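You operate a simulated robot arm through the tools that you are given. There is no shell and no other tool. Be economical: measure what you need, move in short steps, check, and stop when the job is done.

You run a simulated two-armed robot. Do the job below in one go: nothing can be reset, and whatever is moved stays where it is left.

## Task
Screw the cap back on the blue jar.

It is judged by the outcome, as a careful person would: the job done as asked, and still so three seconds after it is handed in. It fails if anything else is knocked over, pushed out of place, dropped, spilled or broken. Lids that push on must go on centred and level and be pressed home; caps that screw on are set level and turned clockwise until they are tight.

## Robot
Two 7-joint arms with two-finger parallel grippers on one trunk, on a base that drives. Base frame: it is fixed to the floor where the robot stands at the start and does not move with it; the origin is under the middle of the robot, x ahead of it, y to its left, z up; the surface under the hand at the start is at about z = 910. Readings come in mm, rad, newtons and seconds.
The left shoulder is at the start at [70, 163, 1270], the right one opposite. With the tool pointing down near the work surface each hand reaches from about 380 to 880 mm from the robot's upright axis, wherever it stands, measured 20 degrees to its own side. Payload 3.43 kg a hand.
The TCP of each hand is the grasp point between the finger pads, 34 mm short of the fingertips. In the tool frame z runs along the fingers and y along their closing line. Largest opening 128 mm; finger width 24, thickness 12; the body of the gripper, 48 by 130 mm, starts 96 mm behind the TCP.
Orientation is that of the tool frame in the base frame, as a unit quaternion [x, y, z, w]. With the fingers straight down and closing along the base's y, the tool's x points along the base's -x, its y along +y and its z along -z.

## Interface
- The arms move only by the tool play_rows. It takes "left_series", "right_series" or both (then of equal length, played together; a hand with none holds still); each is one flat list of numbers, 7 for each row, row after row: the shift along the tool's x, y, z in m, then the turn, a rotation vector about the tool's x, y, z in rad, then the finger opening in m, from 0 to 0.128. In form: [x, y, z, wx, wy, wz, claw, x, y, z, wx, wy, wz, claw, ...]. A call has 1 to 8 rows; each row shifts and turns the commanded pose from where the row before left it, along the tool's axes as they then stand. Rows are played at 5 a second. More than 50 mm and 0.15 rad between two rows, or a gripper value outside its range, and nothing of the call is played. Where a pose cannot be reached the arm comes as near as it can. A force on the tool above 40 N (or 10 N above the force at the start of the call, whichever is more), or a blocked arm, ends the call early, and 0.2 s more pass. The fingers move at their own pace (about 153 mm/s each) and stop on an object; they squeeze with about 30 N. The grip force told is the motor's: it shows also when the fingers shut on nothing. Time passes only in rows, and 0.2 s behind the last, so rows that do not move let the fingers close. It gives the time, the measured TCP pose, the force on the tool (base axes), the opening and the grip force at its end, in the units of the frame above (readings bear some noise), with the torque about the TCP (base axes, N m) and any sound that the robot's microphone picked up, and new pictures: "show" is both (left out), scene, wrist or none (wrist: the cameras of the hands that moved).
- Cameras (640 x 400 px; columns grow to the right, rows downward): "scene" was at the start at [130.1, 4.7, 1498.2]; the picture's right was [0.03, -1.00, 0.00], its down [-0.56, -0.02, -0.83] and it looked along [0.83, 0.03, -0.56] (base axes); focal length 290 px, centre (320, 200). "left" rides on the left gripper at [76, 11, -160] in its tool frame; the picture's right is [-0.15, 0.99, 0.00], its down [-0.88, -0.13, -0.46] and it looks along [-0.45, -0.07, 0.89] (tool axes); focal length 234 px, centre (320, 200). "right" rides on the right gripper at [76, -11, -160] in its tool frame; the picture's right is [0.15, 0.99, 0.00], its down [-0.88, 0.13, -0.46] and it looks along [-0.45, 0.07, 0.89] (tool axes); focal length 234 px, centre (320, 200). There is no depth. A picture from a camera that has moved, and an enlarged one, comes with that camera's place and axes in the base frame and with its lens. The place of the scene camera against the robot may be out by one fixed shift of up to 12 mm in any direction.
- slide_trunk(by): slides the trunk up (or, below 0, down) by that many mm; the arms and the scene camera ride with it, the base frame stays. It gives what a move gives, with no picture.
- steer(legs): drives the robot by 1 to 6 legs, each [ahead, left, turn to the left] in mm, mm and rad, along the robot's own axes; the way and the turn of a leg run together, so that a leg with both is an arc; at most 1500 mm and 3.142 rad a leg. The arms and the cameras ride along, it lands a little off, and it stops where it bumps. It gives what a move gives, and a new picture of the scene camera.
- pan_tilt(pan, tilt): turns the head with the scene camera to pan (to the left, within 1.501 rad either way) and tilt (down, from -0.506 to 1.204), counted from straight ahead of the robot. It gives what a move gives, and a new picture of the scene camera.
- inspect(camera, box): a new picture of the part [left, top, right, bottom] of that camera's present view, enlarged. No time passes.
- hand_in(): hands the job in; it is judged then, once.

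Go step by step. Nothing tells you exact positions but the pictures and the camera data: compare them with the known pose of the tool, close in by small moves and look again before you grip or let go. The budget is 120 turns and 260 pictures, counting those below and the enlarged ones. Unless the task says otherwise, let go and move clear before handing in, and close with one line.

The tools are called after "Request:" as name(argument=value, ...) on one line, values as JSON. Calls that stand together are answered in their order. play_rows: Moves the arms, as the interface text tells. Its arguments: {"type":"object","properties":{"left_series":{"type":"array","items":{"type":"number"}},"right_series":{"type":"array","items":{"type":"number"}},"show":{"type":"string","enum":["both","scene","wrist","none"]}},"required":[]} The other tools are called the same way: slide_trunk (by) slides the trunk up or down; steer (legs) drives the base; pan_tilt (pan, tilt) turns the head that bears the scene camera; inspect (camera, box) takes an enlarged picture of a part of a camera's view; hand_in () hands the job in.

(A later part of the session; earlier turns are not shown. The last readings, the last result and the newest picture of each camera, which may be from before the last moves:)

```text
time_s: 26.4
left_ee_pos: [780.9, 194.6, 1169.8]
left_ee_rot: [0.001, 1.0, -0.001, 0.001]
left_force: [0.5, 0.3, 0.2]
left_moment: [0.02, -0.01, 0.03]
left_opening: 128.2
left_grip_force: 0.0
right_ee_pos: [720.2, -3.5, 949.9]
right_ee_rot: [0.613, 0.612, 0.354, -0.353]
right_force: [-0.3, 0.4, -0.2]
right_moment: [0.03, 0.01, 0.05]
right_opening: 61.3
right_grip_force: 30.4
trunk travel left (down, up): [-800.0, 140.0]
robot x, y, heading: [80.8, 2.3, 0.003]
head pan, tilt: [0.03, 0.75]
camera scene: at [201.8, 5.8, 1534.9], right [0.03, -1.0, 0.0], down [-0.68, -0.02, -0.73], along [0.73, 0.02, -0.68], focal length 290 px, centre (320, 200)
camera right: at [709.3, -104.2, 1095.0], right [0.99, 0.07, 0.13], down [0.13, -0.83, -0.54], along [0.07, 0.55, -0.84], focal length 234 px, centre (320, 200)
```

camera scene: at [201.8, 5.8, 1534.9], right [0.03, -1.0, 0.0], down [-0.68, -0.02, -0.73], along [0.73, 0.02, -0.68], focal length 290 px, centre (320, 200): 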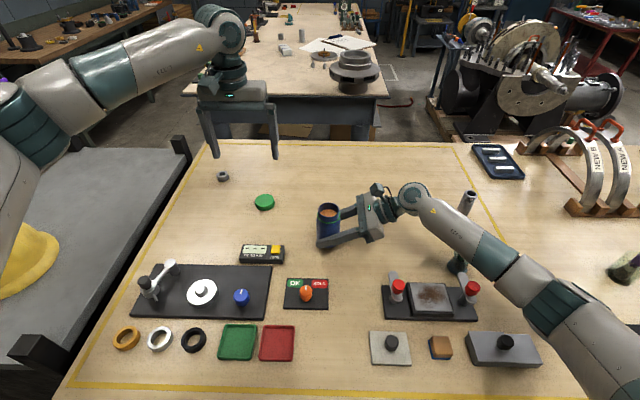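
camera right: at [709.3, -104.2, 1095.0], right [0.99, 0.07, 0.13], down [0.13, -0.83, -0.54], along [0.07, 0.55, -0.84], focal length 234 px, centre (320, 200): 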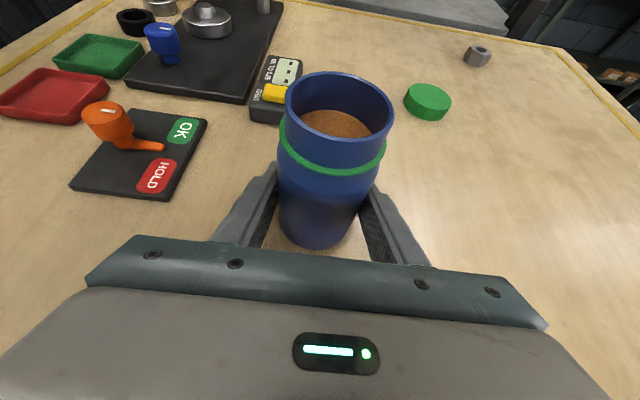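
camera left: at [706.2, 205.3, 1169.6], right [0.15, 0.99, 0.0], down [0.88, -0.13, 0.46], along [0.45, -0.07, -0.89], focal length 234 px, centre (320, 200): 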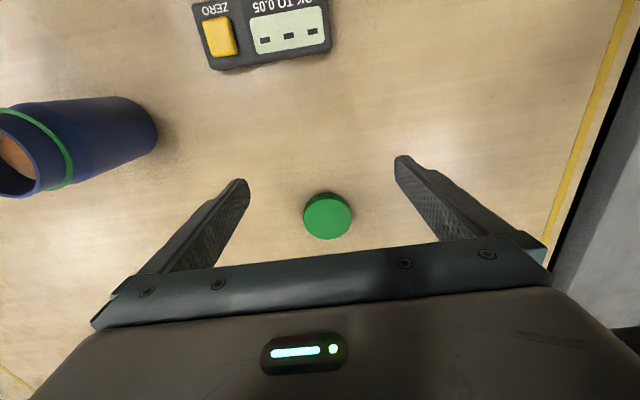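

The jar is held firmly (61.3 mm, axis at x=720.2). Now the left hand goes over the cap, straight down.

Request:
play_rows(left_series=[-0.01725, -0.0007, 0.04, 0, 0, 0, 0.128, -0.01725, -0.0007, 0.04, 0, 0, 0, 0.128, -0.01725, -0.0007, 0.04, 0, 0, 0, 0.128, -0.01725, -0.0007, 0.04, 0, 0, 0, 0.128], show="wrist")

Request:
inspect(camera="left", box=[240, 150, 400, 250])

Request:
inspect(camera="scene", box=[160, 100, 480, 300])

```text
time_s: 27.4
left_ee_pos: [849.1, 189.1, 1014.4]
left_ee_rot: [0.001, 1.0, 0.0, 0.001]
left_force: [-0.5, -0.9, -0.6]
left_moment: [0.02, 0.04, 0.03]
left_opening: 128.1
left_grip_force: 0.1
right_ee_pos: [721.4, -3.6, 950.2]
right_ee_rot: [0.612, 0.612, 0.355, -0.354]
right_force: [1.0, -1.0, 0.0]
right_moment: [-0.07, -0.02, 0.01]
right_opening: 61.3
right_grip_force: 30.3
trunk travel left (down, up): [-800.0, 140.0]
robot x, y, heading: [78.9, -0.9, 0.001]
head pan, tilt: [0.03, 0.75]
camera left: at [774.3, 199.8, 1173.6], right [0.15, 0.99, 0.0], down [0.88, -0.13, 0.46], along [0.45, -0.07, -0.89], focal length 234 px, centre (320, 200)
```

left: 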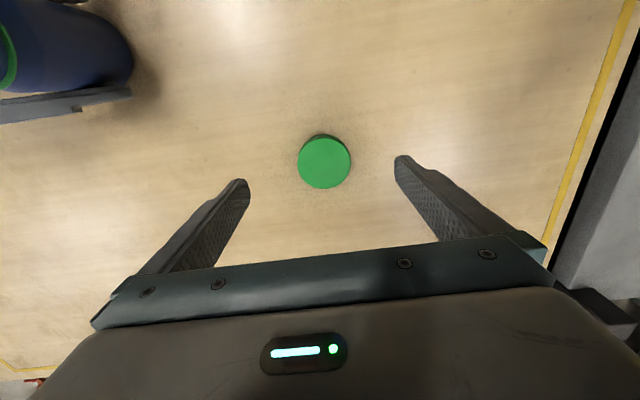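

```text
4.00 times, centred on (320, 200) of left
camera zoom: at [774.3, 199.8, 1173.6], right [0.15, 0.99, 0.0], down [0.88, -0.13, 0.46], along [0.45, -0.07, -0.89], focal length 937 px, centre (320, 200)
```

zoom: 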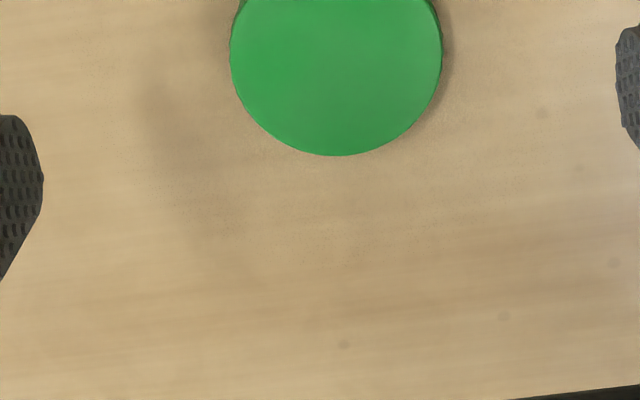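

```text
2.00 times, centred on (320, 200) of scene
camera zoom: at [202.5, 5.2, 1534.9], right [0.03, -1.0, 0.0], down [-0.68, -0.02, -0.73], along [0.73, 0.02, -0.68], focal length 581 px, centre (320, 200)
```

zoom: 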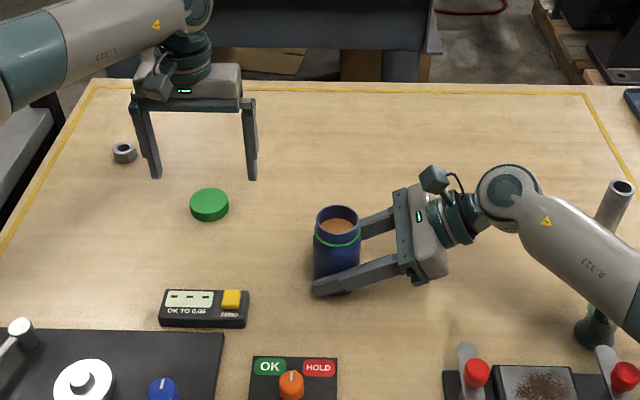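

I'll shift a few mm to centre on the cap and come closer to measure again.

Request:
play_rows(left_series=[-0.004, 0.003, 0.019, 0, 0, 0, 0.1, 0, 0, 0.019, 0, 0, 0, 0.1], show="wrist")

Request:
inspect(camera="left", box=[240, 110, 400, 210])

```text
time_s: 28.0
left_ee_pos: [855.7, 191.9, 974.5]
left_ee_rot: [0.0, 1.0, -0.001, 0.001]
left_force: [-0.8, -1.0, -0.9]
left_moment: [0.0, -0.01, 0.02]
left_opening: 100.0
left_grip_force: 0.1
right_ee_pos: [720.3, -3.3, 949.9]
right_ee_rot: [0.613, 0.612, 0.354, -0.353]
right_force: [-0.7, 0.1, 0.5]
right_moment: [0.0, -0.01, 0.0]
right_opening: 61.2
right_grip_force: 29.5
trunk travel left (down, up): [-800.0, 140.0]
robot x, y, heading: [78.2, 3.2, -0.002]
head pan, tilt: [0.03, 0.75]
camera left: at [779.5, 203.6, 1134.1], right [0.15, 0.99, 0.0], down [0.88, -0.13, 0.46], along [0.45, -0.07, -0.89], focal length 234 px, centre (320, 200)
```

left: 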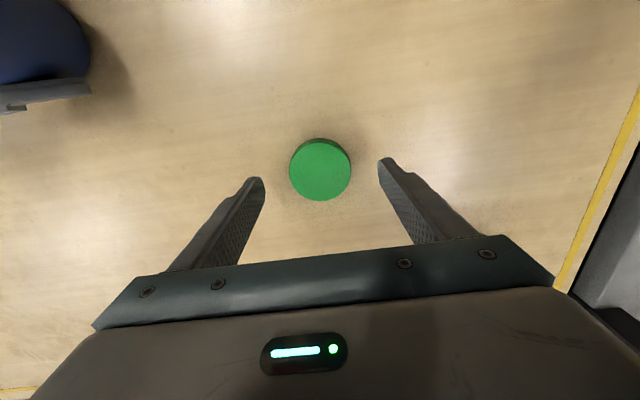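

```text
4.00 times, centred on (320, 160) of left
camera zoom: at [779.5, 203.6, 1134.1], right [0.15, 0.99, 0.0], down [0.88, -0.13, 0.46], along [0.45, -0.07, -0.89], focal length 937 px, centre (320, 360)
```

zoom: 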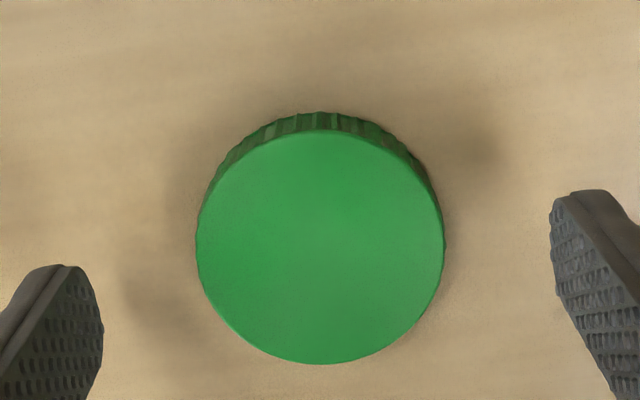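

The cap is centred under the tool to within 1 mm. I'll descend to z=950 and grip it.

Request:
play_rows(left_series=[0, 0, 0.0125, 0, 0, 0, 0.1, 0, 0, 0.0115, 0, 0, 0, 0.1, 0, 0, 0, 0, 0, 0, 0.075, 0, 0, 0, 0, 0, 0, 0.06, 0, 0, 0, 0, 0, 0, 0.05, 0, 0, 0, 0, 0, 0, 0.05], show="wrist")

Request:
inspect(camera="left", box=[240, 130, 400, 230])

```text
time_s: 29.4
left_ee_pos: [855.0, 194.1, 948.9]
left_ee_rot: [0.001, 1.0, 0.0, 0.001]
left_force: [0.3, -0.1, 0.0]
left_moment: [-0.02, -0.03, 0.01]
left_opening: 56.0
left_grip_force: 30.0
right_ee_pos: [720.4, -4.2, 949.2]
right_ee_rot: [0.613, 0.611, 0.354, -0.353]
right_force: [-1.2, 0.4, -0.3]
right_moment: [0.05, -0.01, 0.03]
right_opening: 61.4
right_grip_force: 30.0
trunk travel left (down, up): [-800.0, 140.0]
robot x, y, heading: [78.1, 0.3, -0.004]
head pan, tilt: [0.03, 0.75]
camera left: at [779.2, 205.5, 1108.5], right [0.15, 0.99, 0.0], down [0.88, -0.13, 0.46], along [0.45, -0.07, -0.89], focal length 234 px, centre (320, 200)
```

left: 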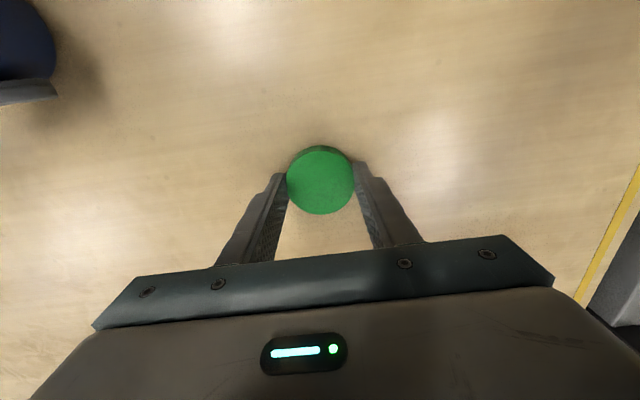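

```text
4.00 times, centred on (320, 180) of left
camera zoom: at [779.2, 205.5, 1108.5], right [0.15, 0.99, 0.0], down [0.88, -0.13, 0.46], along [0.45, -0.07, -0.89], focal length 937 px, centre (320, 280)
```

zoom: 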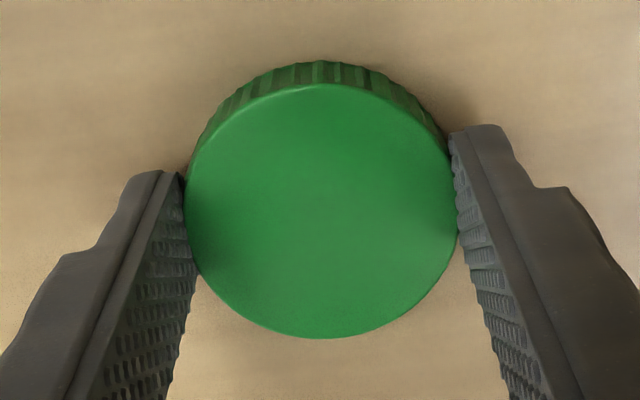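

The cap is gripped at 56.0 mm. I'll lift it to z≈1110 and carry it to above the jar.

Request:
play_rows(left_series=[0, 0, -0.01, 0, 0, 0, 0.05, 0, 0, -0.04, 0, 0, 0, 0.05, 0, 0, -0.04, 0, 0, 0, 0.05, 0, 0, -0.04, 0, 0, 0, 0.05, 0, 0, -0.032, 0, 0, 0, 0.05], show="none")

Request:
play_rows(left_series=[0.0225, -0.0327, 0, 0, 0, 0, 0.05, 0.0225, -0.0327, 0, 0, 0, 0, 0.05, 0.0225, -0.0327, 0, 0, 0, 0, 0.05, 0.0225, -0.0327, 0, 0, 0, 0, 0.05, 0.0225, -0.0327, 0, 0, 0, 0, 0.05])

```text
time_s: 30.6
left_ee_pos: [854.2, 194.6, 1114.8]
left_ee_rot: [0.001, 1.0, 0.0, 0.0]
left_force: [0.3, 0.6, 0.1]
left_moment: [0.02, -0.02, -0.01]
left_opening: 55.6
left_grip_force: 29.7
right_ee_pos: [719.2, -4.0, 950.1]
right_ee_rot: [0.613, 0.612, 0.354, -0.353]
right_force: [-0.8, -0.3, 0.8]
right_moment: [-0.08, -0.02, -0.05]
right_opening: 61.2
right_grip_force: 29.8
trunk travel left (down, up): [-800.0, 140.0]
robot x, y, heading: [79.2, 2.1, -0.001]
head pan, tilt: [0.03, 0.75]
```

```text
time_s: 31.8
left_ee_pos: [741.1, 26.6, 1114.1]
left_ee_rot: [0.0, 1.0, 0.0, 0.001]
left_force: [-0.5, 0.0, 0.2]
left_moment: [-0.05, -0.01, -0.01]
left_opening: 56.1
left_grip_force: 29.7
right_ee_pos: [719.6, -4.7, 950.3]
right_ee_rot: [0.613, 0.611, 0.354, -0.353]
right_force: [-1.1, -1.0, 0.2]
right_moment: [-0.1, 0.05, -0.02]
right_opening: 61.2
right_grip_force: 30.5
trunk travel left (down, up): [-800.0, 140.0]
robot x, y, heading: [80.5, 0.3, 0.003]
head pan, tilt: [0.03, 0.75]
camera scene: at [201.8, 4.0, 1534.9], right [0.03, -1.0, 0.0], down [-0.68, -0.02, -0.73], along [0.73, 0.02, -0.68], focal length 290 px, centre (320, 200)
camera left: at [664.4, 38.8, 1272.9], right [0.15, 0.99, 0.0], down [0.88, -0.13, 0.46], along [0.45, -0.07, -0.89], focal length 234 px, centre (320, 200)
```

scene: 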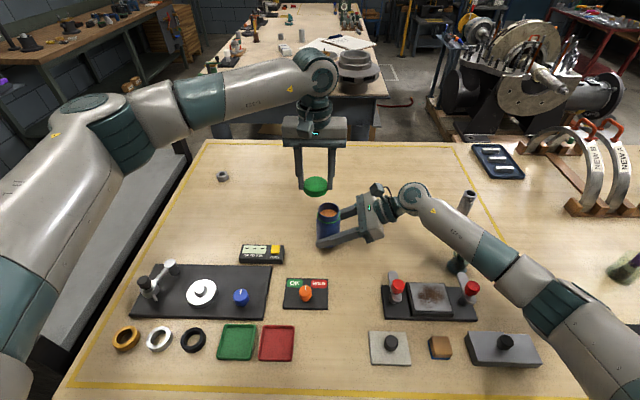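
left: 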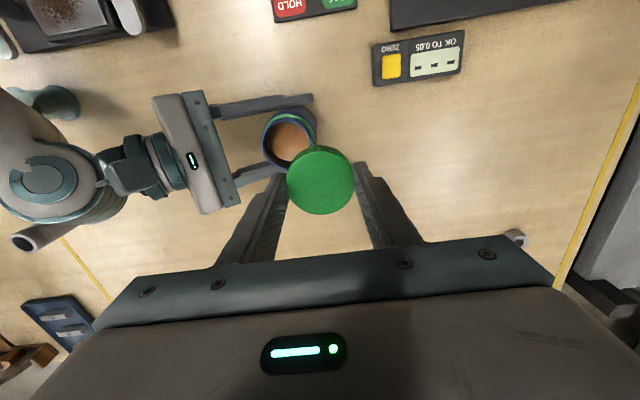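

Request:
inspect(camera="left", box=[230, 90, 390, 190])

Request:
inspect(camera="right", box=[240, 40, 440, 165])

```text
4.00 times, centred on (310, 140) of left
camera zoom: at [664.4, 38.8, 1272.9], right [0.15, 0.99, 0.0], down [0.88, -0.13, 0.46], along [0.45, -0.07, -0.89], focal length 937 px, centre (360, 440)
```

zoom: 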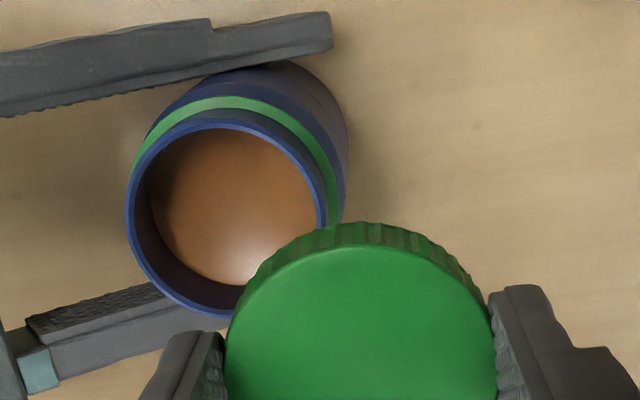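

```text
3.20 times, centred on (340, 102) of right
camera zoom: at [709.3, -105.3, 1094.9], right [0.99, 0.07, 0.13], down [0.13, -0.83, -0.54], along [0.07, 0.55, -0.83], focal length 749 px, centre (256, 512)
```

zoom: 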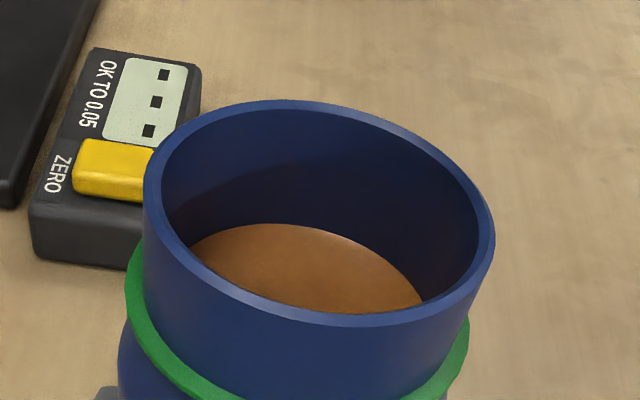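

Cross-checking the views, the rim centre is about (719.5, -6) with the rim near z≈1028. I'll move the cap over it, with a starting yaw of -0.7 rad to leave room for a clockwise stroke.

Request:
play_rows(left_series=[0.0215, -0.0328, 0, 0, 0, 0, 0.05, 0, 0, 0, 0, 0, -0.14, 0.05, 0, 0, 0, 0, 0, -0.14, 0.05, 0, 0, 0, 0, 0, -0.14, 0.05, 0, 0, 0, 0, 0, -0.14, 0.05, 0, 0, 0, 0, 0, -0.14, 0.05, 0, 0, 0.0275, 0, 0, 0, 0.05])

Request:
inspect(camera="right", box=[220, 20, 440, 160])

Request:
inspect(camera="scene", box=[270, 160, 390, 260])

```text
time_s: 33.4
left_ee_pos: [720.3, -2.4, 1081.0]
left_ee_rot: [-0.343, 0.939, 0.0, 0.002]
left_force: [-0.4, 0.0, 0.5]
left_moment: [0.02, 0.03, 0.01]
left_opening: 55.8
left_grip_force: 30.1
right_ee_pos: [720.8, -4.1, 950.5]
right_ee_rot: [0.613, 0.611, 0.354, -0.353]
right_force: [-0.8, 0.8, -0.4]
right_moment: [0.01, -0.09, 0.03]
right_opening: 61.3
right_grip_force: 30.0
trunk travel left (down, up): [-800.0, 140.0]
robot x, y, heading: [78.4, 2.7, -0.008]
head pan, tilt: [0.03, 0.75]
camera scene: at [202.2, 5.8, 1535.0], right [0.03, -1.0, 0.0], down [-0.68, -0.02, -0.73], along [0.73, 0.02, -0.68], focal length 290 px, centre (320, 200)
camera left: at [654.4, -42.5, 1241.8], right [-0.53, 0.85, 0.0], down [0.76, 0.47, 0.46], along [0.39, 0.24, -0.89], focal length 234 px, centre (320, 200)
```

scene: 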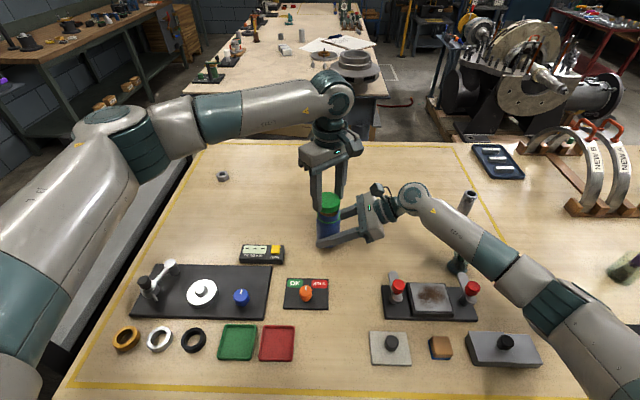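
left: 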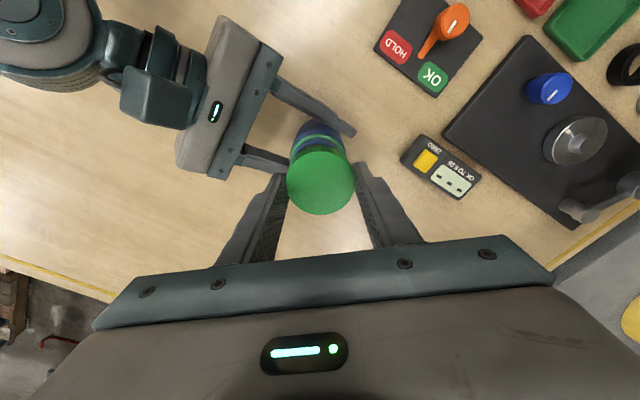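

```text
2.86 times, centred on (330, 90) of right
camera zoom: at [709.6, -104.4, 1095.0], right [0.99, 0.07, 0.13], down [0.13, -0.83, -0.54], along [0.07, 0.55, -0.84], focal length 669 px, centre (291, 514)
```

zoom: 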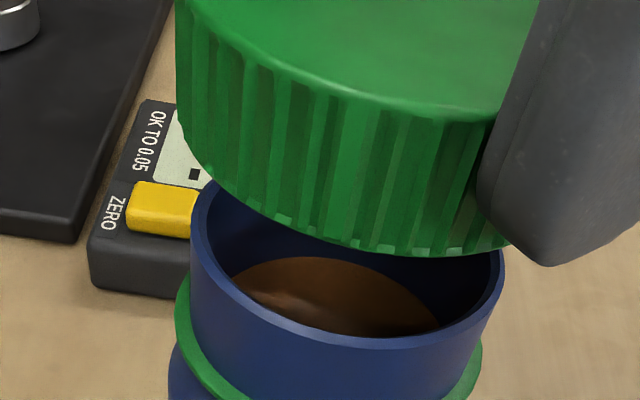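

```text
4.00 times, centred on (330, 210) of scene
camera zoom: at [202.2, 5.8, 1535.0], right [0.03, -1.0, 0.0], down [-0.68, -0.02, -0.73], along [0.73, 0.02, -0.68], focal length 1161 px, centre (280, 160)
```

zoom: 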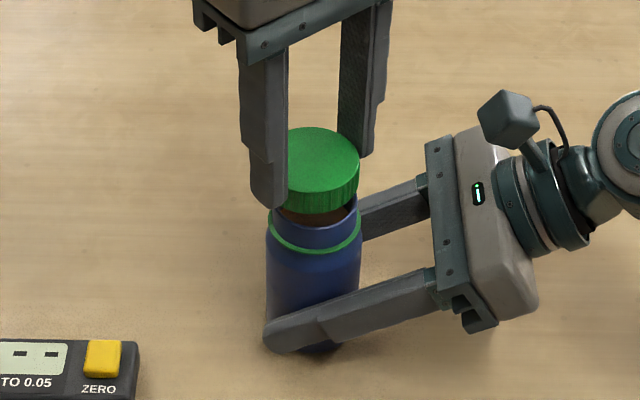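

Nearly above; now I'll measure the residual offset with a zoomed left view and a steady reading.

Request:
inspect(camera="left", box=[260, 105, 380, 225])

Request:
play_rows(left_series=[0, 0, 0, 0, 0, 0, 0.05], show="none")

Request:
play_rows(left_series=[0, 0, 0, 0, 0, 0, 0.05], show="none")

```text
3.33 times, centred on (320, 165) of left
camera zoom: at [654.4, -42.5, 1241.8], right [-0.53, 0.85, 0.0], down [0.76, 0.47, 0.46], along [0.39, 0.24, -0.89], focal length 781 px, centre (320, 317)
```

zoom: 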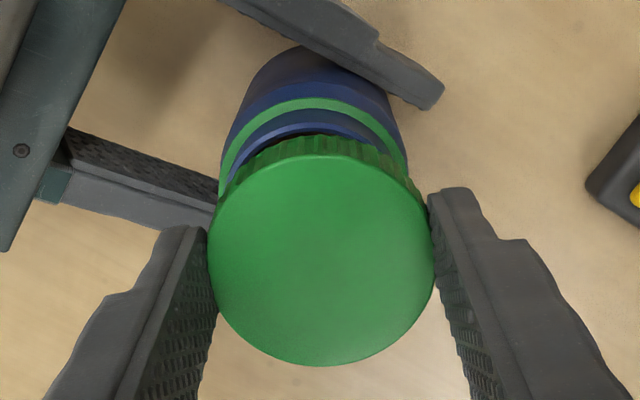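

```text
time_s: 33.8
left_ee_pos: [719.1, -2.0, 1082.5]
left_ee_rot: [-0.343, 0.939, 0.0, 0.001]
left_force: [-0.4, -0.2, -0.1]
left_moment: [-0.04, 0.0, 0.0]
left_opening: 55.8
left_grip_force: 30.4
right_ee_pos: [719.9, -3.5, 950.0]
right_ee_rot: [0.613, 0.612, 0.354, -0.353]
right_force: [-0.8, 0.1, 0.1]
right_moment: [0.01, -0.1, 0.04]
right_opening: 61.3
right_grip_force: 30.1
trunk travel left (down, up): [-800.0, 140.0]
robot x, y, heading: [75.2, 0.0, -0.0]
head pan, tilt: [0.03, 0.75]
```

```text
time_s: 34.2
left_ee_pos: [718.9, -2.1, 1082.1]
left_ee_rot: [-0.343, 0.939, -0.001, 0.0]
left_force: [0.3, 0.2, -0.1]
left_moment: [0.0, 0.0, 0.0]
left_opening: 56.1
left_grip_force: 29.8
right_ee_pos: [719.8, -3.4, 950.4]
right_ee_rot: [0.613, 0.612, 0.354, -0.353]
right_force: [-0.6, 0.3, 0.0]
right_moment: [-0.03, -0.06, 0.04]
right_opening: 61.4
right_grip_force: 29.9
trunk travel left (down, up): [-800.0, 140.0]
robot x, y, heading: [78.6, 5.6, -0.005]
head pan, tilt: [0.03, 0.75]
```

The left view shows the jar about 2.7 mm off along the closing line and aligned across it. I'll correct that and descend to just above the rim.

Request:
play_rows(left_series=[0, -0.0027, 0, 0, 0, 0, 0.05, 0, 0, 0.011, 0, 0, 0, 0.05], show="none")

Request:
inspect(camera="left", box=[260, 105, 380, 225])

Request:
inspect(camera="right", box=[220, 20, 440, 160])

Request:
inspect(camera="scene", box=[290, 180, 370, 250])

```text
time_s: 34.8
left_ee_pos: [721.6, -4.0, 1070.2]
left_ee_rot: [-0.342, 0.94, 0.0, 0.0]
left_force: [0.5, 0.4, 0.2]
left_moment: [-0.01, -0.01, 0.0]
left_opening: 55.7
left_grip_force: 29.5
right_ee_pos: [720.8, -4.0, 949.3]
right_ee_rot: [0.613, 0.612, 0.354, -0.354]
right_force: [0.1, 0.2, -0.4]
right_moment: [0.0, -0.07, 0.0]
right_opening: 61.2
right_grip_force: 30.4
trunk travel left (down, up): [-800.0, 140.0]
robot x, y, heading: [76.0, 4.3, -0.001]
head pan, tilt: [0.03, 0.75]
```

```text
3.33 times, centred on (320, 165) of left
camera zoom: at [657.2, -44.2, 1230.4], right [-0.52, 0.85, 0.0], down [0.76, 0.47, 0.46], along [0.39, 0.24, -0.89], focal length 781 px, centre (320, 317)
```

zoom: 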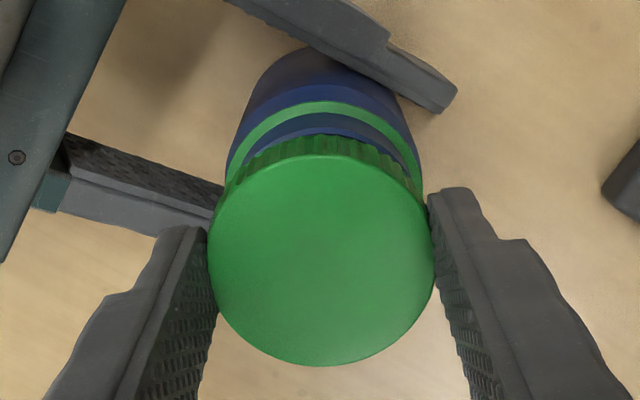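

```text
2.86 times, centred on (330, 90) of right
camera zoom: at [709.5, -104.4, 1095.0], right [0.99, 0.07, 0.13], down [0.13, -0.83, -0.54], along [0.07, 0.55, -0.84], focal length 669 px, centre (291, 514)
```

zoom: 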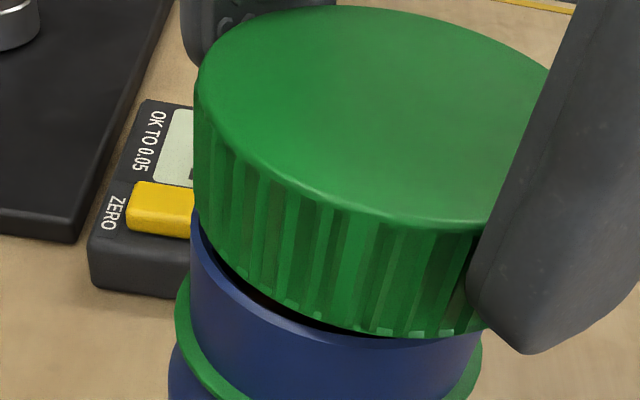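

```text
5.71 times, centred on (330, 215) of scene
camera zoom: at [202.0, 5.7, 1534.9], right [0.03, -1.0, 0.0], down [-0.68, -0.02, -0.73], along [0.73, 0.02, -0.68], focal length 1659 px, centre (263, 114)
```

zoom: 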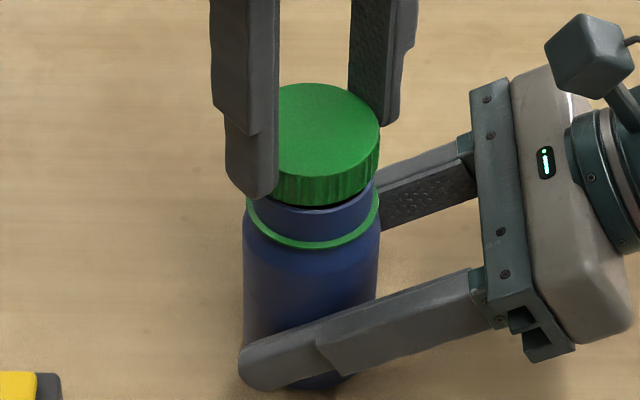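

The cap is centred to within about 1 mm in all views. I'll lower it in 1 mm steps until it touches.

Request:
play_rows(left_series=[0, 0.0004, 0.0015, 0, 0, 0, 0.05, 0, 0, 0.0015, 0, 0, 0, 0.05, 0, 0, 0.001, 0, 0, 0, 0.05], show="none")

Request:
play_rows(left_series=[0, 0, 0.001, 0, 0, 0, 0.05, 0, 0, 0.001, 0, 0, 0, 0.05], show="none")

Request:
inspect(camera="right", box=[220, 20, 440, 160])

```text
time_s: 35.6
left_ee_pos: [721.3, -4.8, 1065.5]
left_ee_rot: [-0.343, 0.939, -0.001, 0.001]
left_force: [0.2, -0.6, 0.7]
left_moment: [0.01, 0.03, -0.03]
left_opening: 56.0
left_grip_force: 30.1
right_ee_pos: [719.8, -3.0, 949.9]
right_ee_rot: [0.612, 0.612, 0.354, -0.354]
right_force: [-0.5, -0.2, -0.2]
right_moment: [-0.03, -0.08, 0.02]
right_opening: 61.5
right_grip_force: 30.3
trunk travel left (down, up): [-800.0, 140.0]
robot x, y, heading: [80.1, 0.6, -0.003]
head pan, tilt: [0.03, 0.75]
```

```text
time_s: 36.2
left_ee_pos: [721.7, -3.1, 1066.1]
left_ee_rot: [-0.342, 0.94, -0.002, 0.001]
left_force: [-2.5, -2.0, 11.6]
left_moment: [-0.11, 0.32, 0.0]
left_opening: 55.6
left_grip_force: 29.6
right_ee_pos: [720.3, -3.1, 949.8]
right_ee_rot: [0.612, 0.612, 0.354, -0.353]
right_force: [4.0, 3.2, -1.4]
right_moment: [0.01, -0.14, -0.06]
right_opening: 61.0
right_grip_force: 29.8
trunk travel left (down, up): [-800.0, 140.0]
robot x, y, heading: [76.7, -1.6, -0.005]
head pan, tilt: [0.03, 0.75]
```

```text
2.86 times, centred on (330, 90) of right
camera zoom: at [709.3, -104.3, 1095.0], right [0.99, 0.07, 0.13], down [0.13, -0.84, -0.53], along [0.07, 0.55, -0.84], focal length 669 px, centre (291, 514)
```

zoom: 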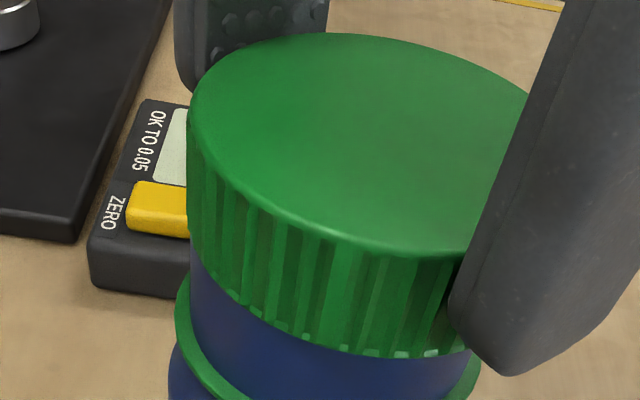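

Contact came at z≈1066, and the moment shows the cap touching on the -x side, so it sits about 1 mm too far in +x. I'll lift, shift and set it down again.

Request:
play_rows(left_series=[0, 0, -0.003, 0, 0, 0, 0.05, 0.0011, 0.00055, 0, 0, 0, 0, 0.05, 0, 0, 0.0015, 0, 0, 0, 0.05, 0, 0, 0.001, 0, 0, 0, 0.05, 0, 0, 0.0005, 0, 0, 0, 0.05], show="none")

Request:
play_rows(left_series=[0, 0, 0, 0, 0, 0, 0.05], show="none")

```text
time_s: 37.4
left_ee_pos: [721.1, -4.1, 1066.4]
left_ee_rot: [-0.343, 0.939, -0.001, 0.001]
left_force: [0.2, 2.7, 16.4]
left_moment: [-0.15, 0.3, -0.02]
left_opening: 55.9
left_grip_force: 30.4
right_ee_pos: [719.7, -3.9, 950.2]
right_ee_rot: [0.613, 0.612, 0.354, -0.353]
right_force: [3.3, 0.2, -2.6]
right_moment: [0.52, -0.3, -0.02]
right_opening: 61.2
right_grip_force: 30.0
trunk travel left (down, up): [-800.0, 140.0]
robot x, y, heading: [77.2, 2.2, -0.005]
head pan, tilt: [0.03, 0.75]
```

```text
time_s: 37.8
left_ee_pos: [720.7, -4.1, 1066.0]
left_ee_rot: [-0.341, 0.94, -0.002, 0.001]
left_force: [1.8, 1.9, 20.5]
left_moment: [-0.2, 0.32, -0.01]
left_opening: 55.9
left_grip_force: 30.5
right_ee_pos: [720.1, -4.2, 949.1]
right_ee_rot: [0.613, 0.611, 0.354, -0.353]
right_force: [4.5, 0.4, -4.3]
right_moment: [0.52, -0.32, -0.03]
right_opening: 61.5
right_grip_force: 30.2
trunk travel left (down, up): [-800.0, 140.0]
robot x, y, heading: [75.6, -0.9, -0.004]
head pan, tilt: [0.03, 0.75]
```

Request:
inspect(camera="left", box=[260, 105, 380, 180])

Request:
inspect(camera="scene", box=[290, 180, 370, 250])

Request:
inspect(camera="right", box=[240, 80, 430, 200])

```text
5.33 times, centred on (320, 142) of left
camera zoom: at [654.8, -43.7, 1226.0], right [-0.52, 0.85, 0.0], down [0.76, 0.47, 0.46], along [0.39, 0.24, -0.89], focal length 1249 px, centre (320, 507)
```

zoom: 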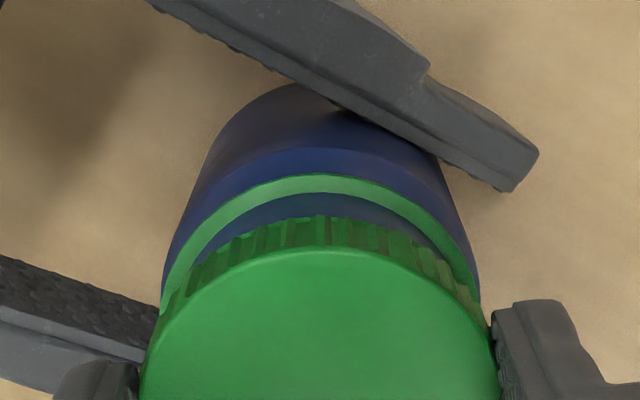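

```text
5.71 times, centred on (330, 215) of scene
camera zoom: at [201.3, 6.0, 1535.1], right [0.03, -1.0, 0.0], down [-0.68, -0.02, -0.73], along [0.73, 0.02, -0.68], focal length 1659 px, centre (263, 114)
```

zoom: 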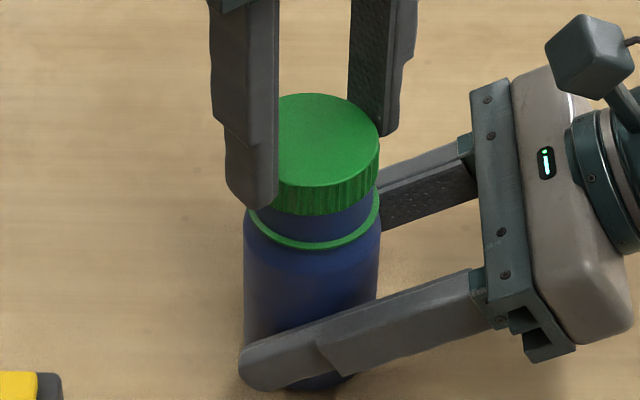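

```text
3.33 times, centred on (335, 140) of right
camera zoom: at [709.1, -104.3, 1095.1], right [0.99, 0.07, 0.13], down [0.13, -0.84, -0.53], along [0.07, 0.55, -0.84], focal length 781 px, centre (270, 400)
```

zoom: 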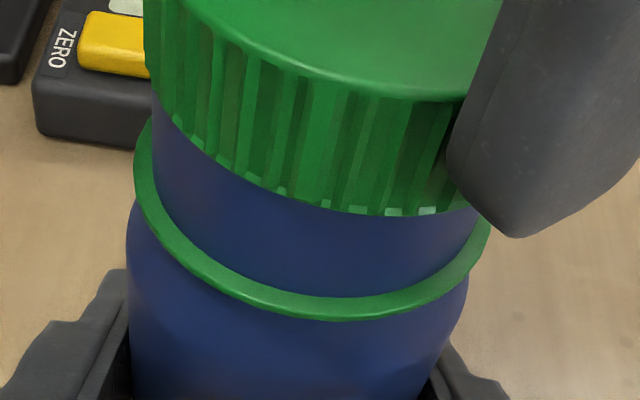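

The skirt is just over the rim and centred within about 0.5 mm. I'll start turning clockwise with the light push already there and watch height and forces.

Request:
play_rows(left_series=[0, 0, 0, 0, 0, 0.14, 0.05, 0, 0, 0, 0, 0, 0.14, 0.05, 0, 0, 0, 0, 0, 0.14, 0.05, 0, 0, 0, 0, 0, 0.14, 0.05], show="none")

Request:
inspect(camera="scene", box=[290, 180, 370, 250])

```text
time_s: 38.8
left_ee_pos: [719.4, -3.6, 1064.4]
left_ee_rot: [-0.068, 0.998, 0.001, -0.001]
left_force: [-8.2, -4.8, -0.1]
left_moment: [-0.19, 0.28, 0.09]
left_opening: 56.0
left_grip_force: 30.0
right_ee_pos: [721.5, -3.1, 950.1]
right_ee_rot: [0.613, 0.611, 0.354, -0.353]
right_force: [7.0, 4.2, 0.7]
right_moment: [-0.38, 0.61, -0.09]
right_opening: 61.5
right_grip_force: 30.9
trunk travel left (down, up): [-800.0, 140.0]
robot x, y, heading: [80.0, 0.0, -0.004]
head pan, tilt: [0.03, 0.75]
```

```text
5.71 times, centred on (330, 215) of scene
camera zoom: at [202.4, 5.6, 1534.8], right [0.03, -1.0, 0.0], down [-0.68, -0.02, -0.73], along [0.73, 0.02, -0.68], focal length 1659 px, centre (263, 114)
```

zoom: 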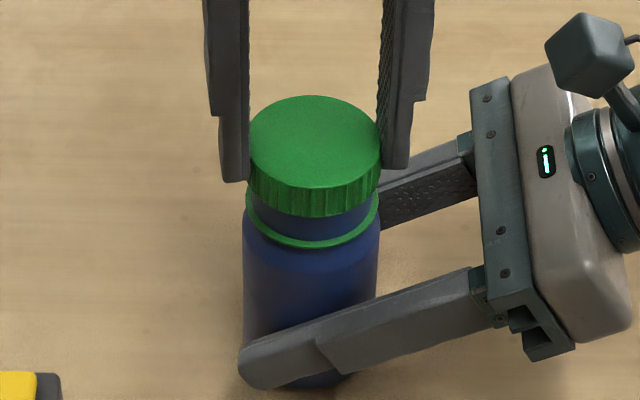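

The cap sank about 2 mm and now carries a little torque, so the threads seem to be catching. I'll relieve the sideways force and continue turning.

Request:
play_rows(left_series=[0.0008, -0.0004, 0.0003, 0, 0, 0.07, 0.05, 0, 0, 0.0002, 0, 0, 0.14, 0.05, 0, 0, 0.0002, 0, 0, 0.14, 0.05, 0, 0, 0.0002, 0, 0, 0.14, 0.05, 0, 0, 0.0002, 0, 0, 0.14, 0.05, 0, 0, 0.0002, 0, 0, 0.14, 0.05, 0, 0, 0.0002, 0, 0, 0.14, 0.05], show="none")

Request:
inspect(camera="scene", box=[290, 180, 370, 250])

```text
time_s: 40.4
left_ee_pos: [719.8, -4.1, 1064.3]
left_ee_rot: [0.377, 0.926, 0.0, 0.0]
left_force: [-4.2, 1.2, 0.5]
left_moment: [0.04, 0.17, 0.06]
left_opening: 55.8
left_grip_force: 30.2
right_ee_pos: [720.1, -4.2, 949.5]
right_ee_rot: [0.613, 0.612, 0.354, -0.353]
right_force: [4.8, -1.8, -0.1]
right_moment: [0.2, 0.24, -0.08]
right_opening: 61.3
right_grip_force: 30.1
trunk travel left (down, up): [-800.0, 140.0]
robot x, y, heading: [72.7, 3.8, -0.002]
head pan, tilt: [0.03, 0.75]
```

```text
5.71 times, centred on (330, 215) of scene
camera zoom: at [201.9, 5.6, 1534.9], right [0.03, -1.0, 0.0], down [-0.68, -0.02, -0.73], along [0.73, 0.02, -0.68], focal length 1659 px, centre (263, 114)
```

zoom: 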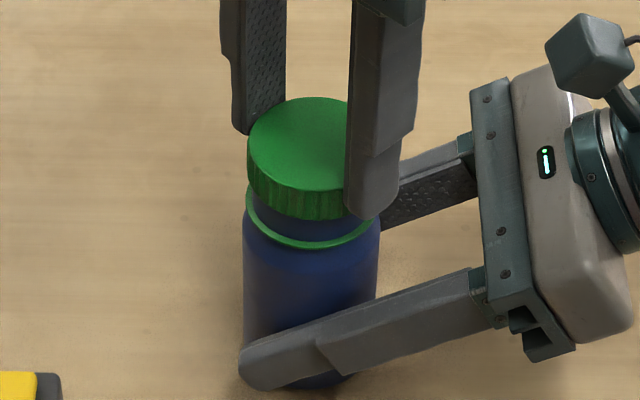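

The cap moves down freely as it turns. I'll continue to about yaw 1.5 with slightly more descent.

Request:
play_rows(left_series=[0, 0, 0.0004, 0, 0, 0.14, 0.05, 0, 0, 0.0004, 0, 0, 0.14, 0.05, 0, 0, 0.0004, 0, 0, 0.14, 0.05, 0, 0, 0.0004, 0, 0, 0.14, 0.05, 0, 0, 0.0004, 0, 0, 0.14, 0.05], show="none")

Request:
play_rows(left_series=[0, 0, 0, 0, 0, 0, 0.05], show="both")

```text
time_s: 41.6
left_ee_pos: [719.7, -4.4, 1063.2]
left_ee_rot: [0.502, 0.865, 0.001, 0.001]
left_force: [0.4, 6.0, 1.2]
left_moment: [0.23, -0.04, -0.05]
left_opening: 55.9
left_grip_force: 30.1
left hand out of reach, approached as far as the arm can: row 3, 4, 5
right_ee_pos: [720.6, -2.6, 949.9]
right_ee_rot: [0.612, 0.613, 0.353, -0.354]
right_force: [2.1, -5.6, 1.4]
right_moment: [0.59, -0.08, 0.02]
right_opening: 61.5
right_grip_force: 30.1
trunk travel left (down, up): [-800.0, 140.0]
robot x, y, heading: [76.3, 3.0, -0.002]
head pan, tilt: [0.03, 0.75]
```

```text
time_s: 42.0
left_ee_pos: [719.7, -4.5, 1063.6]
left_ee_rot: [0.501, 0.865, 0.001, 0.001]
left_force: [1.2, 6.2, 0.1]
left_moment: [0.2, -0.05, -0.06]
left_opening: 56.1
left_grip_force: 30.7
right_ee_pos: [719.4, -3.2, 950.3]
right_ee_rot: [0.613, 0.611, 0.355, -0.353]
right_force: [2.8, -7.0, 1.3]
right_moment: [0.64, -0.14, 0.01]
right_opening: 61.2
right_grip_force: 30.4
trunk travel left (down, up): [-800.0, 140.0]
robot x, y, heading: [75.4, -3.2, -0.004]
head pan, tilt: [0.03, 0.75]
camera scene: at [202.0, 5.7, 1534.9], right [0.03, -1.0, 0.0], down [-0.68, -0.02, -0.73], along [0.73, 0.02, -0.68], focal length 290 px, centre (320, 200)
camera left: at [692.1, 67.2, 1222.8], right [0.93, 0.36, 0.0], down [0.32, -0.83, 0.46], along [0.17, -0.42, -0.89], focal length 234 px, centre (320, 200)
```

scene: 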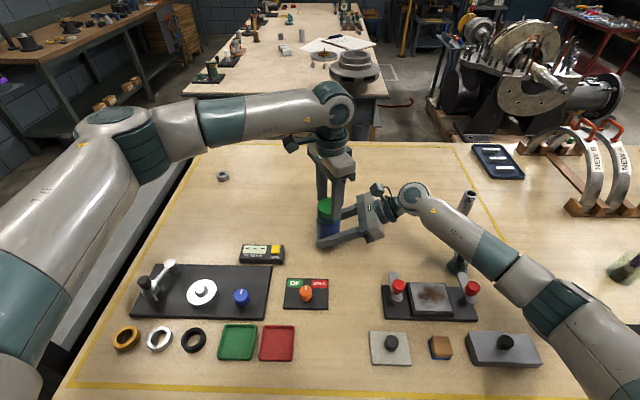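
left: 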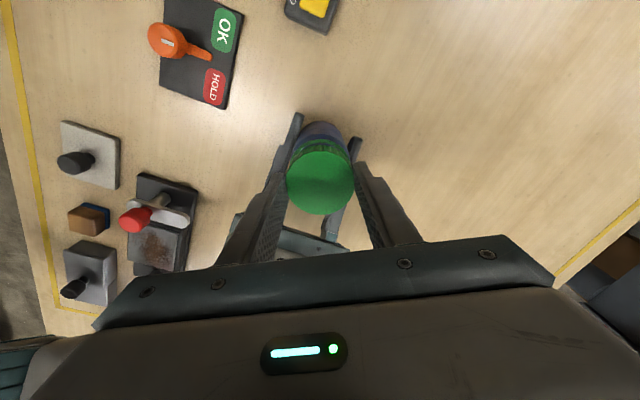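

The wrist limit is at yaw ≈1.05. I'll release, rotate back counter-clockwise with the fingers open, and regrip.

Request:
play_rows(left_series=[0, 0, 0, 0, 0, 0, 0.084, 0, 0, 0, 0, 0, 0, 0.084, 0, 0, 0, 0, 0, -0.14, 0.084, 0, 0, 0, 0, 0, -0.14, 0.084, 0, 0, 0, 0, 0, -0.14, 0.084, 0, 0, 0, 0, 0, -0.14, 0.084, 0, 0, 0, 0, 0, -0.14, 0.084, 0, 0, 0, 0, 0, -0.14, 0.084], show="scene")

Request:
inspect(camera="scene", box=[290, 180, 370, 250])

Request:
inspect(camera="right", box=[240, 60, 430, 180])

```text
time_s: 43.8
left_ee_pos: [718.7, -4.3, 1061.4]
left_ee_rot: [0.104, 0.995, 0.0, 0.001]
left_force: [-0.2, 0.3, 0.0]
left_moment: [0.01, -0.01, -0.01]
left_opening: 83.9
left_grip_force: 0.0
right_ee_pos: [721.2, -2.7, 950.5]
right_ee_rot: [0.613, 0.612, 0.354, -0.354]
right_force: [-1.2, 1.6, 0.1]
right_moment: [0.13, 0.04, 0.01]
right_opening: 61.2
right_grip_force: 29.6
trunk travel left (down, up): [-800.0, 140.0]
robot x, y, heading: [76.2, -2.1, -0.002]
head pan, tilt: [0.03, 0.75]
camera scene: at [201.7, 5.8, 1534.9], right [0.03, -1.0, 0.0], down [-0.68, -0.02, -0.73], along [0.73, 0.02, -0.68], focal length 290 px, centre (320, 200)
```

scene: 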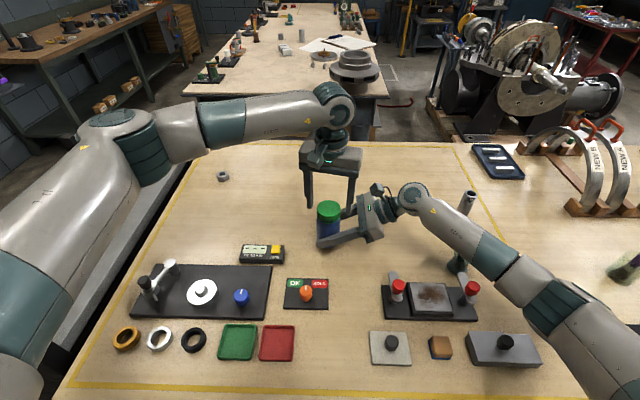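

```text
5.71 times, centred on (330, 215) of scene
camera zoom: at [201.7, 5.8, 1534.9], right [0.03, -1.0, 0.0], down [-0.68, -0.02, -0.73], along [0.73, 0.02, -0.68], focal length 1659 px, centre (263, 114)
```

zoom: 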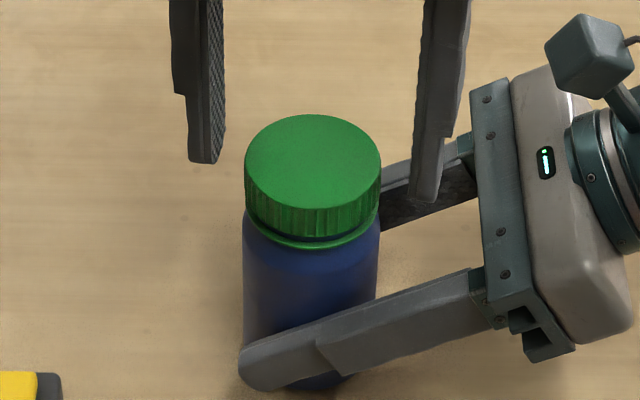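

```text
3.33 times, centred on (335, 120) of right
camera zoom: at [709.3, -104.3, 1095.1], right [0.99, 0.07, 0.13], down [0.13, -0.83, -0.53], along [0.07, 0.55, -0.84], focal length 781 px, centre (270, 467)
```

zoom: 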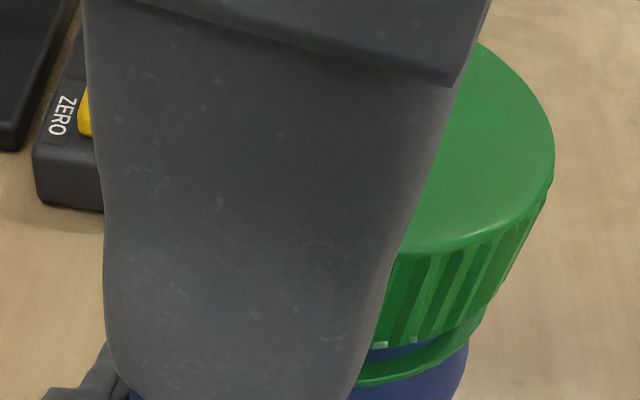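

On release the cap dropped about 10 mm, seated level over the neck with a small gap to the ring. I'll keep rotating back to about yaw -1.4, then lower and regrip.

Request:
play_rows(left_series=[0, 0, 0, 0, 0, -0.145, 0.084, 0, 0, 0, 0, 0, -0.145, 0.084, 0, 0, 0, 0, 0, -0.145, 0.084, 0, 0, 0, 0, 0, -0.145, 0.084, 0, 0, 0, 0, 0, -0.145, 0.084, 0, 0, 0, 0, 0, -0.145, 0.084, 0, 0, 0, 0, 0, -0.145, 0.084, 0, 0, 0, 0, 0, -0.145, 0.084], show="none")

Request:
play_rows(left_series=[0, 0, 0, 0, 0, -0.145, 0.084, 0, 0, 0, 0, 0, -0.145, 0.084, 0, 0, 0, 0, 0, -0.145, 0.084], show="both")

Request:
inspect(camera="left", box=[250, 120, 390, 220])

Request:
inspect(camera="right", box=[240, 60, 430, 180])

```text
time_s: 45.6
left_ee_pos: [718.9, -5.1, 1061.3]
left_ee_rot: [-0.458, 0.889, -0.001, 0.0]
left_force: [-0.1, 0.4, -0.9]
left_moment: [-0.02, -0.02, 0.0]
left_opening: 83.8
left_grip_force: 0.0
right_ee_pos: [719.3, -3.9, 950.3]
right_ee_rot: [0.613, 0.611, 0.354, -0.353]
right_force: [-1.0, 0.6, 0.3]
right_moment: [0.06, 0.05, 0.02]
right_opening: 61.4
right_grip_force: 30.1
trunk travel left (down, up): [-800.0, 140.0]
robot x, y, heading: [74.3, 2.3, 0.001]
head pan, tilt: [0.03, 0.75]
```

```text
time_s: 46.4
left_ee_pos: [719.7, -5.0, 1061.1]
left_ee_rot: [-0.639, 0.769, 0.0, 0.0]
left_force: [1.0, -1.3, 0.1]
left_moment: [-0.01, 0.01, 0.01]
left_opening: 84.0
left_grip_force: 0.0
right_ee_pos: [720.2, -3.2, 949.2]
right_ee_rot: [0.612, 0.612, 0.353, -0.354]
right_force: [-0.9, 0.9, 0.5]
right_moment: [0.0, -0.02, 0.02]
right_opening: 61.1
right_grip_force: 29.3
trunk travel left (down, up): [-800.0, 140.0]
robot x, y, heading: [73.2, 4.2, -0.003]
head pan, tilt: [0.03, 0.75]
camera scene: at [201.7, 5.7, 1534.9], right [0.03, -1.0, 0.0], down [-0.68, -0.02, -0.73], along [0.73, 0.02, -0.68], focal length 290 px, centre (320, 200)
camera left: at [693.9, -77.4, 1221.2], right [-0.95, 0.33, 0.0], down [0.29, 0.84, 0.46], along [0.15, 0.43, -0.89], focal length 234 px, centre (320, 200)
```

scene: 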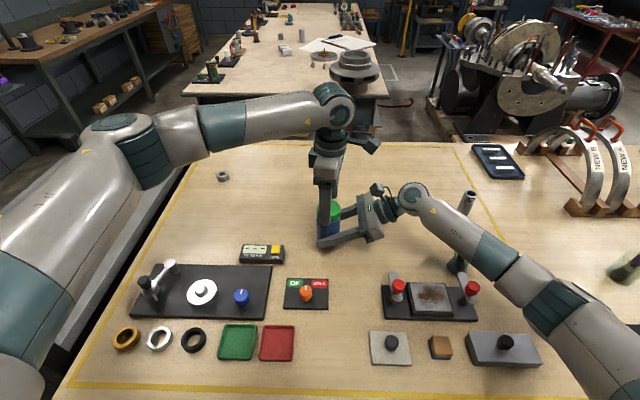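
left: 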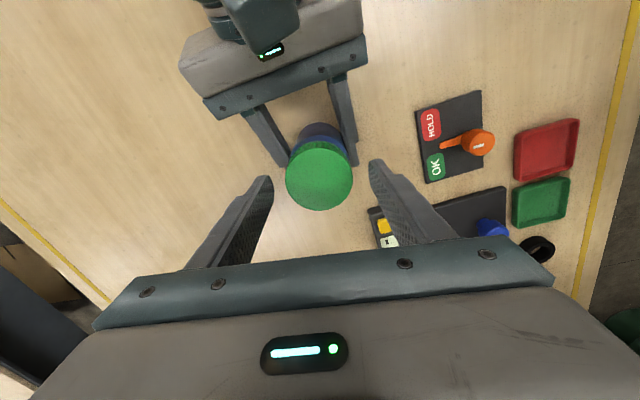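

```text
4.00 times, centred on (320, 170) of left
camera zoom: at [693.9, -77.4, 1221.2], right [-0.95, 0.33, 0.0], down [0.29, 0.84, 0.46], along [0.15, 0.43, -0.89], focal length 937 px, centre (320, 320)
```

zoom: 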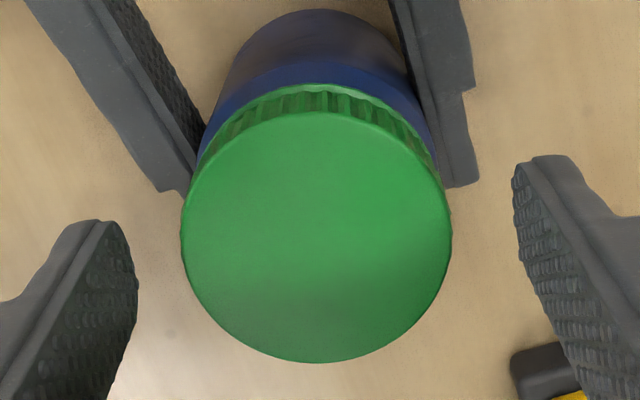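

```text
3.33 times, centred on (335, 120) of right
camera zoom: at [709.3, -104.4, 1095.1], right [0.99, 0.07, 0.13], down [0.13, -0.83, -0.54], along [0.07, 0.55, -0.84], focal length 781 px, centre (270, 467)
```

zoom: 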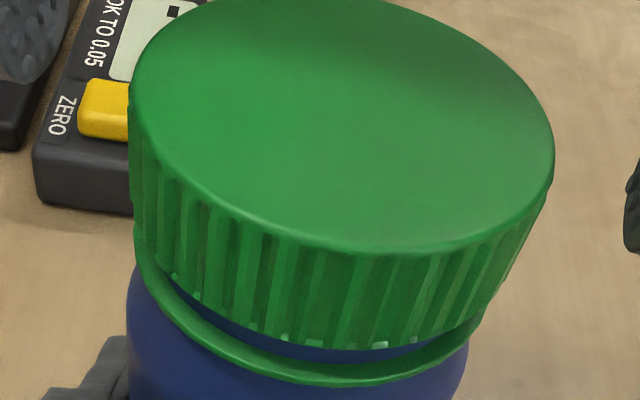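

The cap sits level with a gap of about 4 mm to the ring. I'll centre on it, lower 8 mm and grip.

Request:
play_rows(left_series=[-0.0006, -0.0012, 0.004, 0, 0, 0, 0.084, 0, 0, 0.004, 0, 0, 0, 0.084, 0, 0, 0, 0, 0, 0, 0.065, 0, 0, 0, 0, 0, 0, 0.05, 0, 0, 0, 0, 0, 0, 0.05], show="none")

Request:
inspect(camera="right", box=[240, 60, 430, 180])

```text
time_s: 47.6
left_ee_pos: [721.3, -4.0, 1053.7]
left_ee_rot: [-0.638, 0.77, 0.0, 0.001]
left_force: [-1.6, 1.6, 0.5]
left_moment: [0.03, 0.06, 0.01]
left_opening: 56.1
left_grip_force: 30.1
right_ee_pos: [719.9, -3.5, 949.0]
right_ee_rot: [0.613, 0.612, 0.354, -0.353]
right_force: [1.5, -0.9, 0.1]
right_moment: [0.06, 0.05, 0.02]
right_opening: 61.2
right_grip_force: 30.2
trunk travel left (down, up): [-800.0, 140.0]
robot x, y, heading: [76.0, 3.0, 0.0]
head pan, tilt: [0.03, 0.75]
```

```text
3.33 times, centred on (335, 120) of right
camera zoom: at [709.5, -104.5, 1095.1], right [0.99, 0.07, 0.13], down [0.13, -0.83, -0.54], along [0.07, 0.55, -0.84], focal length 781 px, centre (270, 467)
```

zoom: 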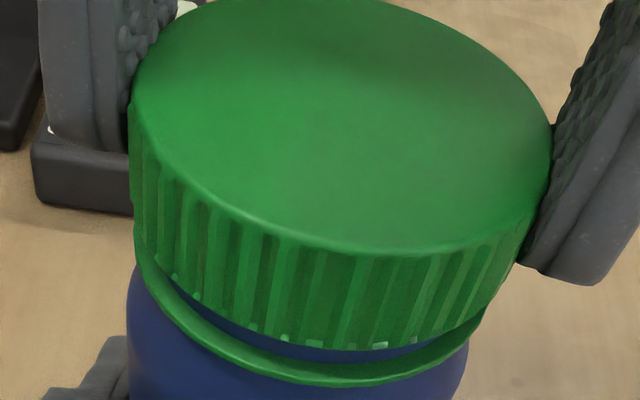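

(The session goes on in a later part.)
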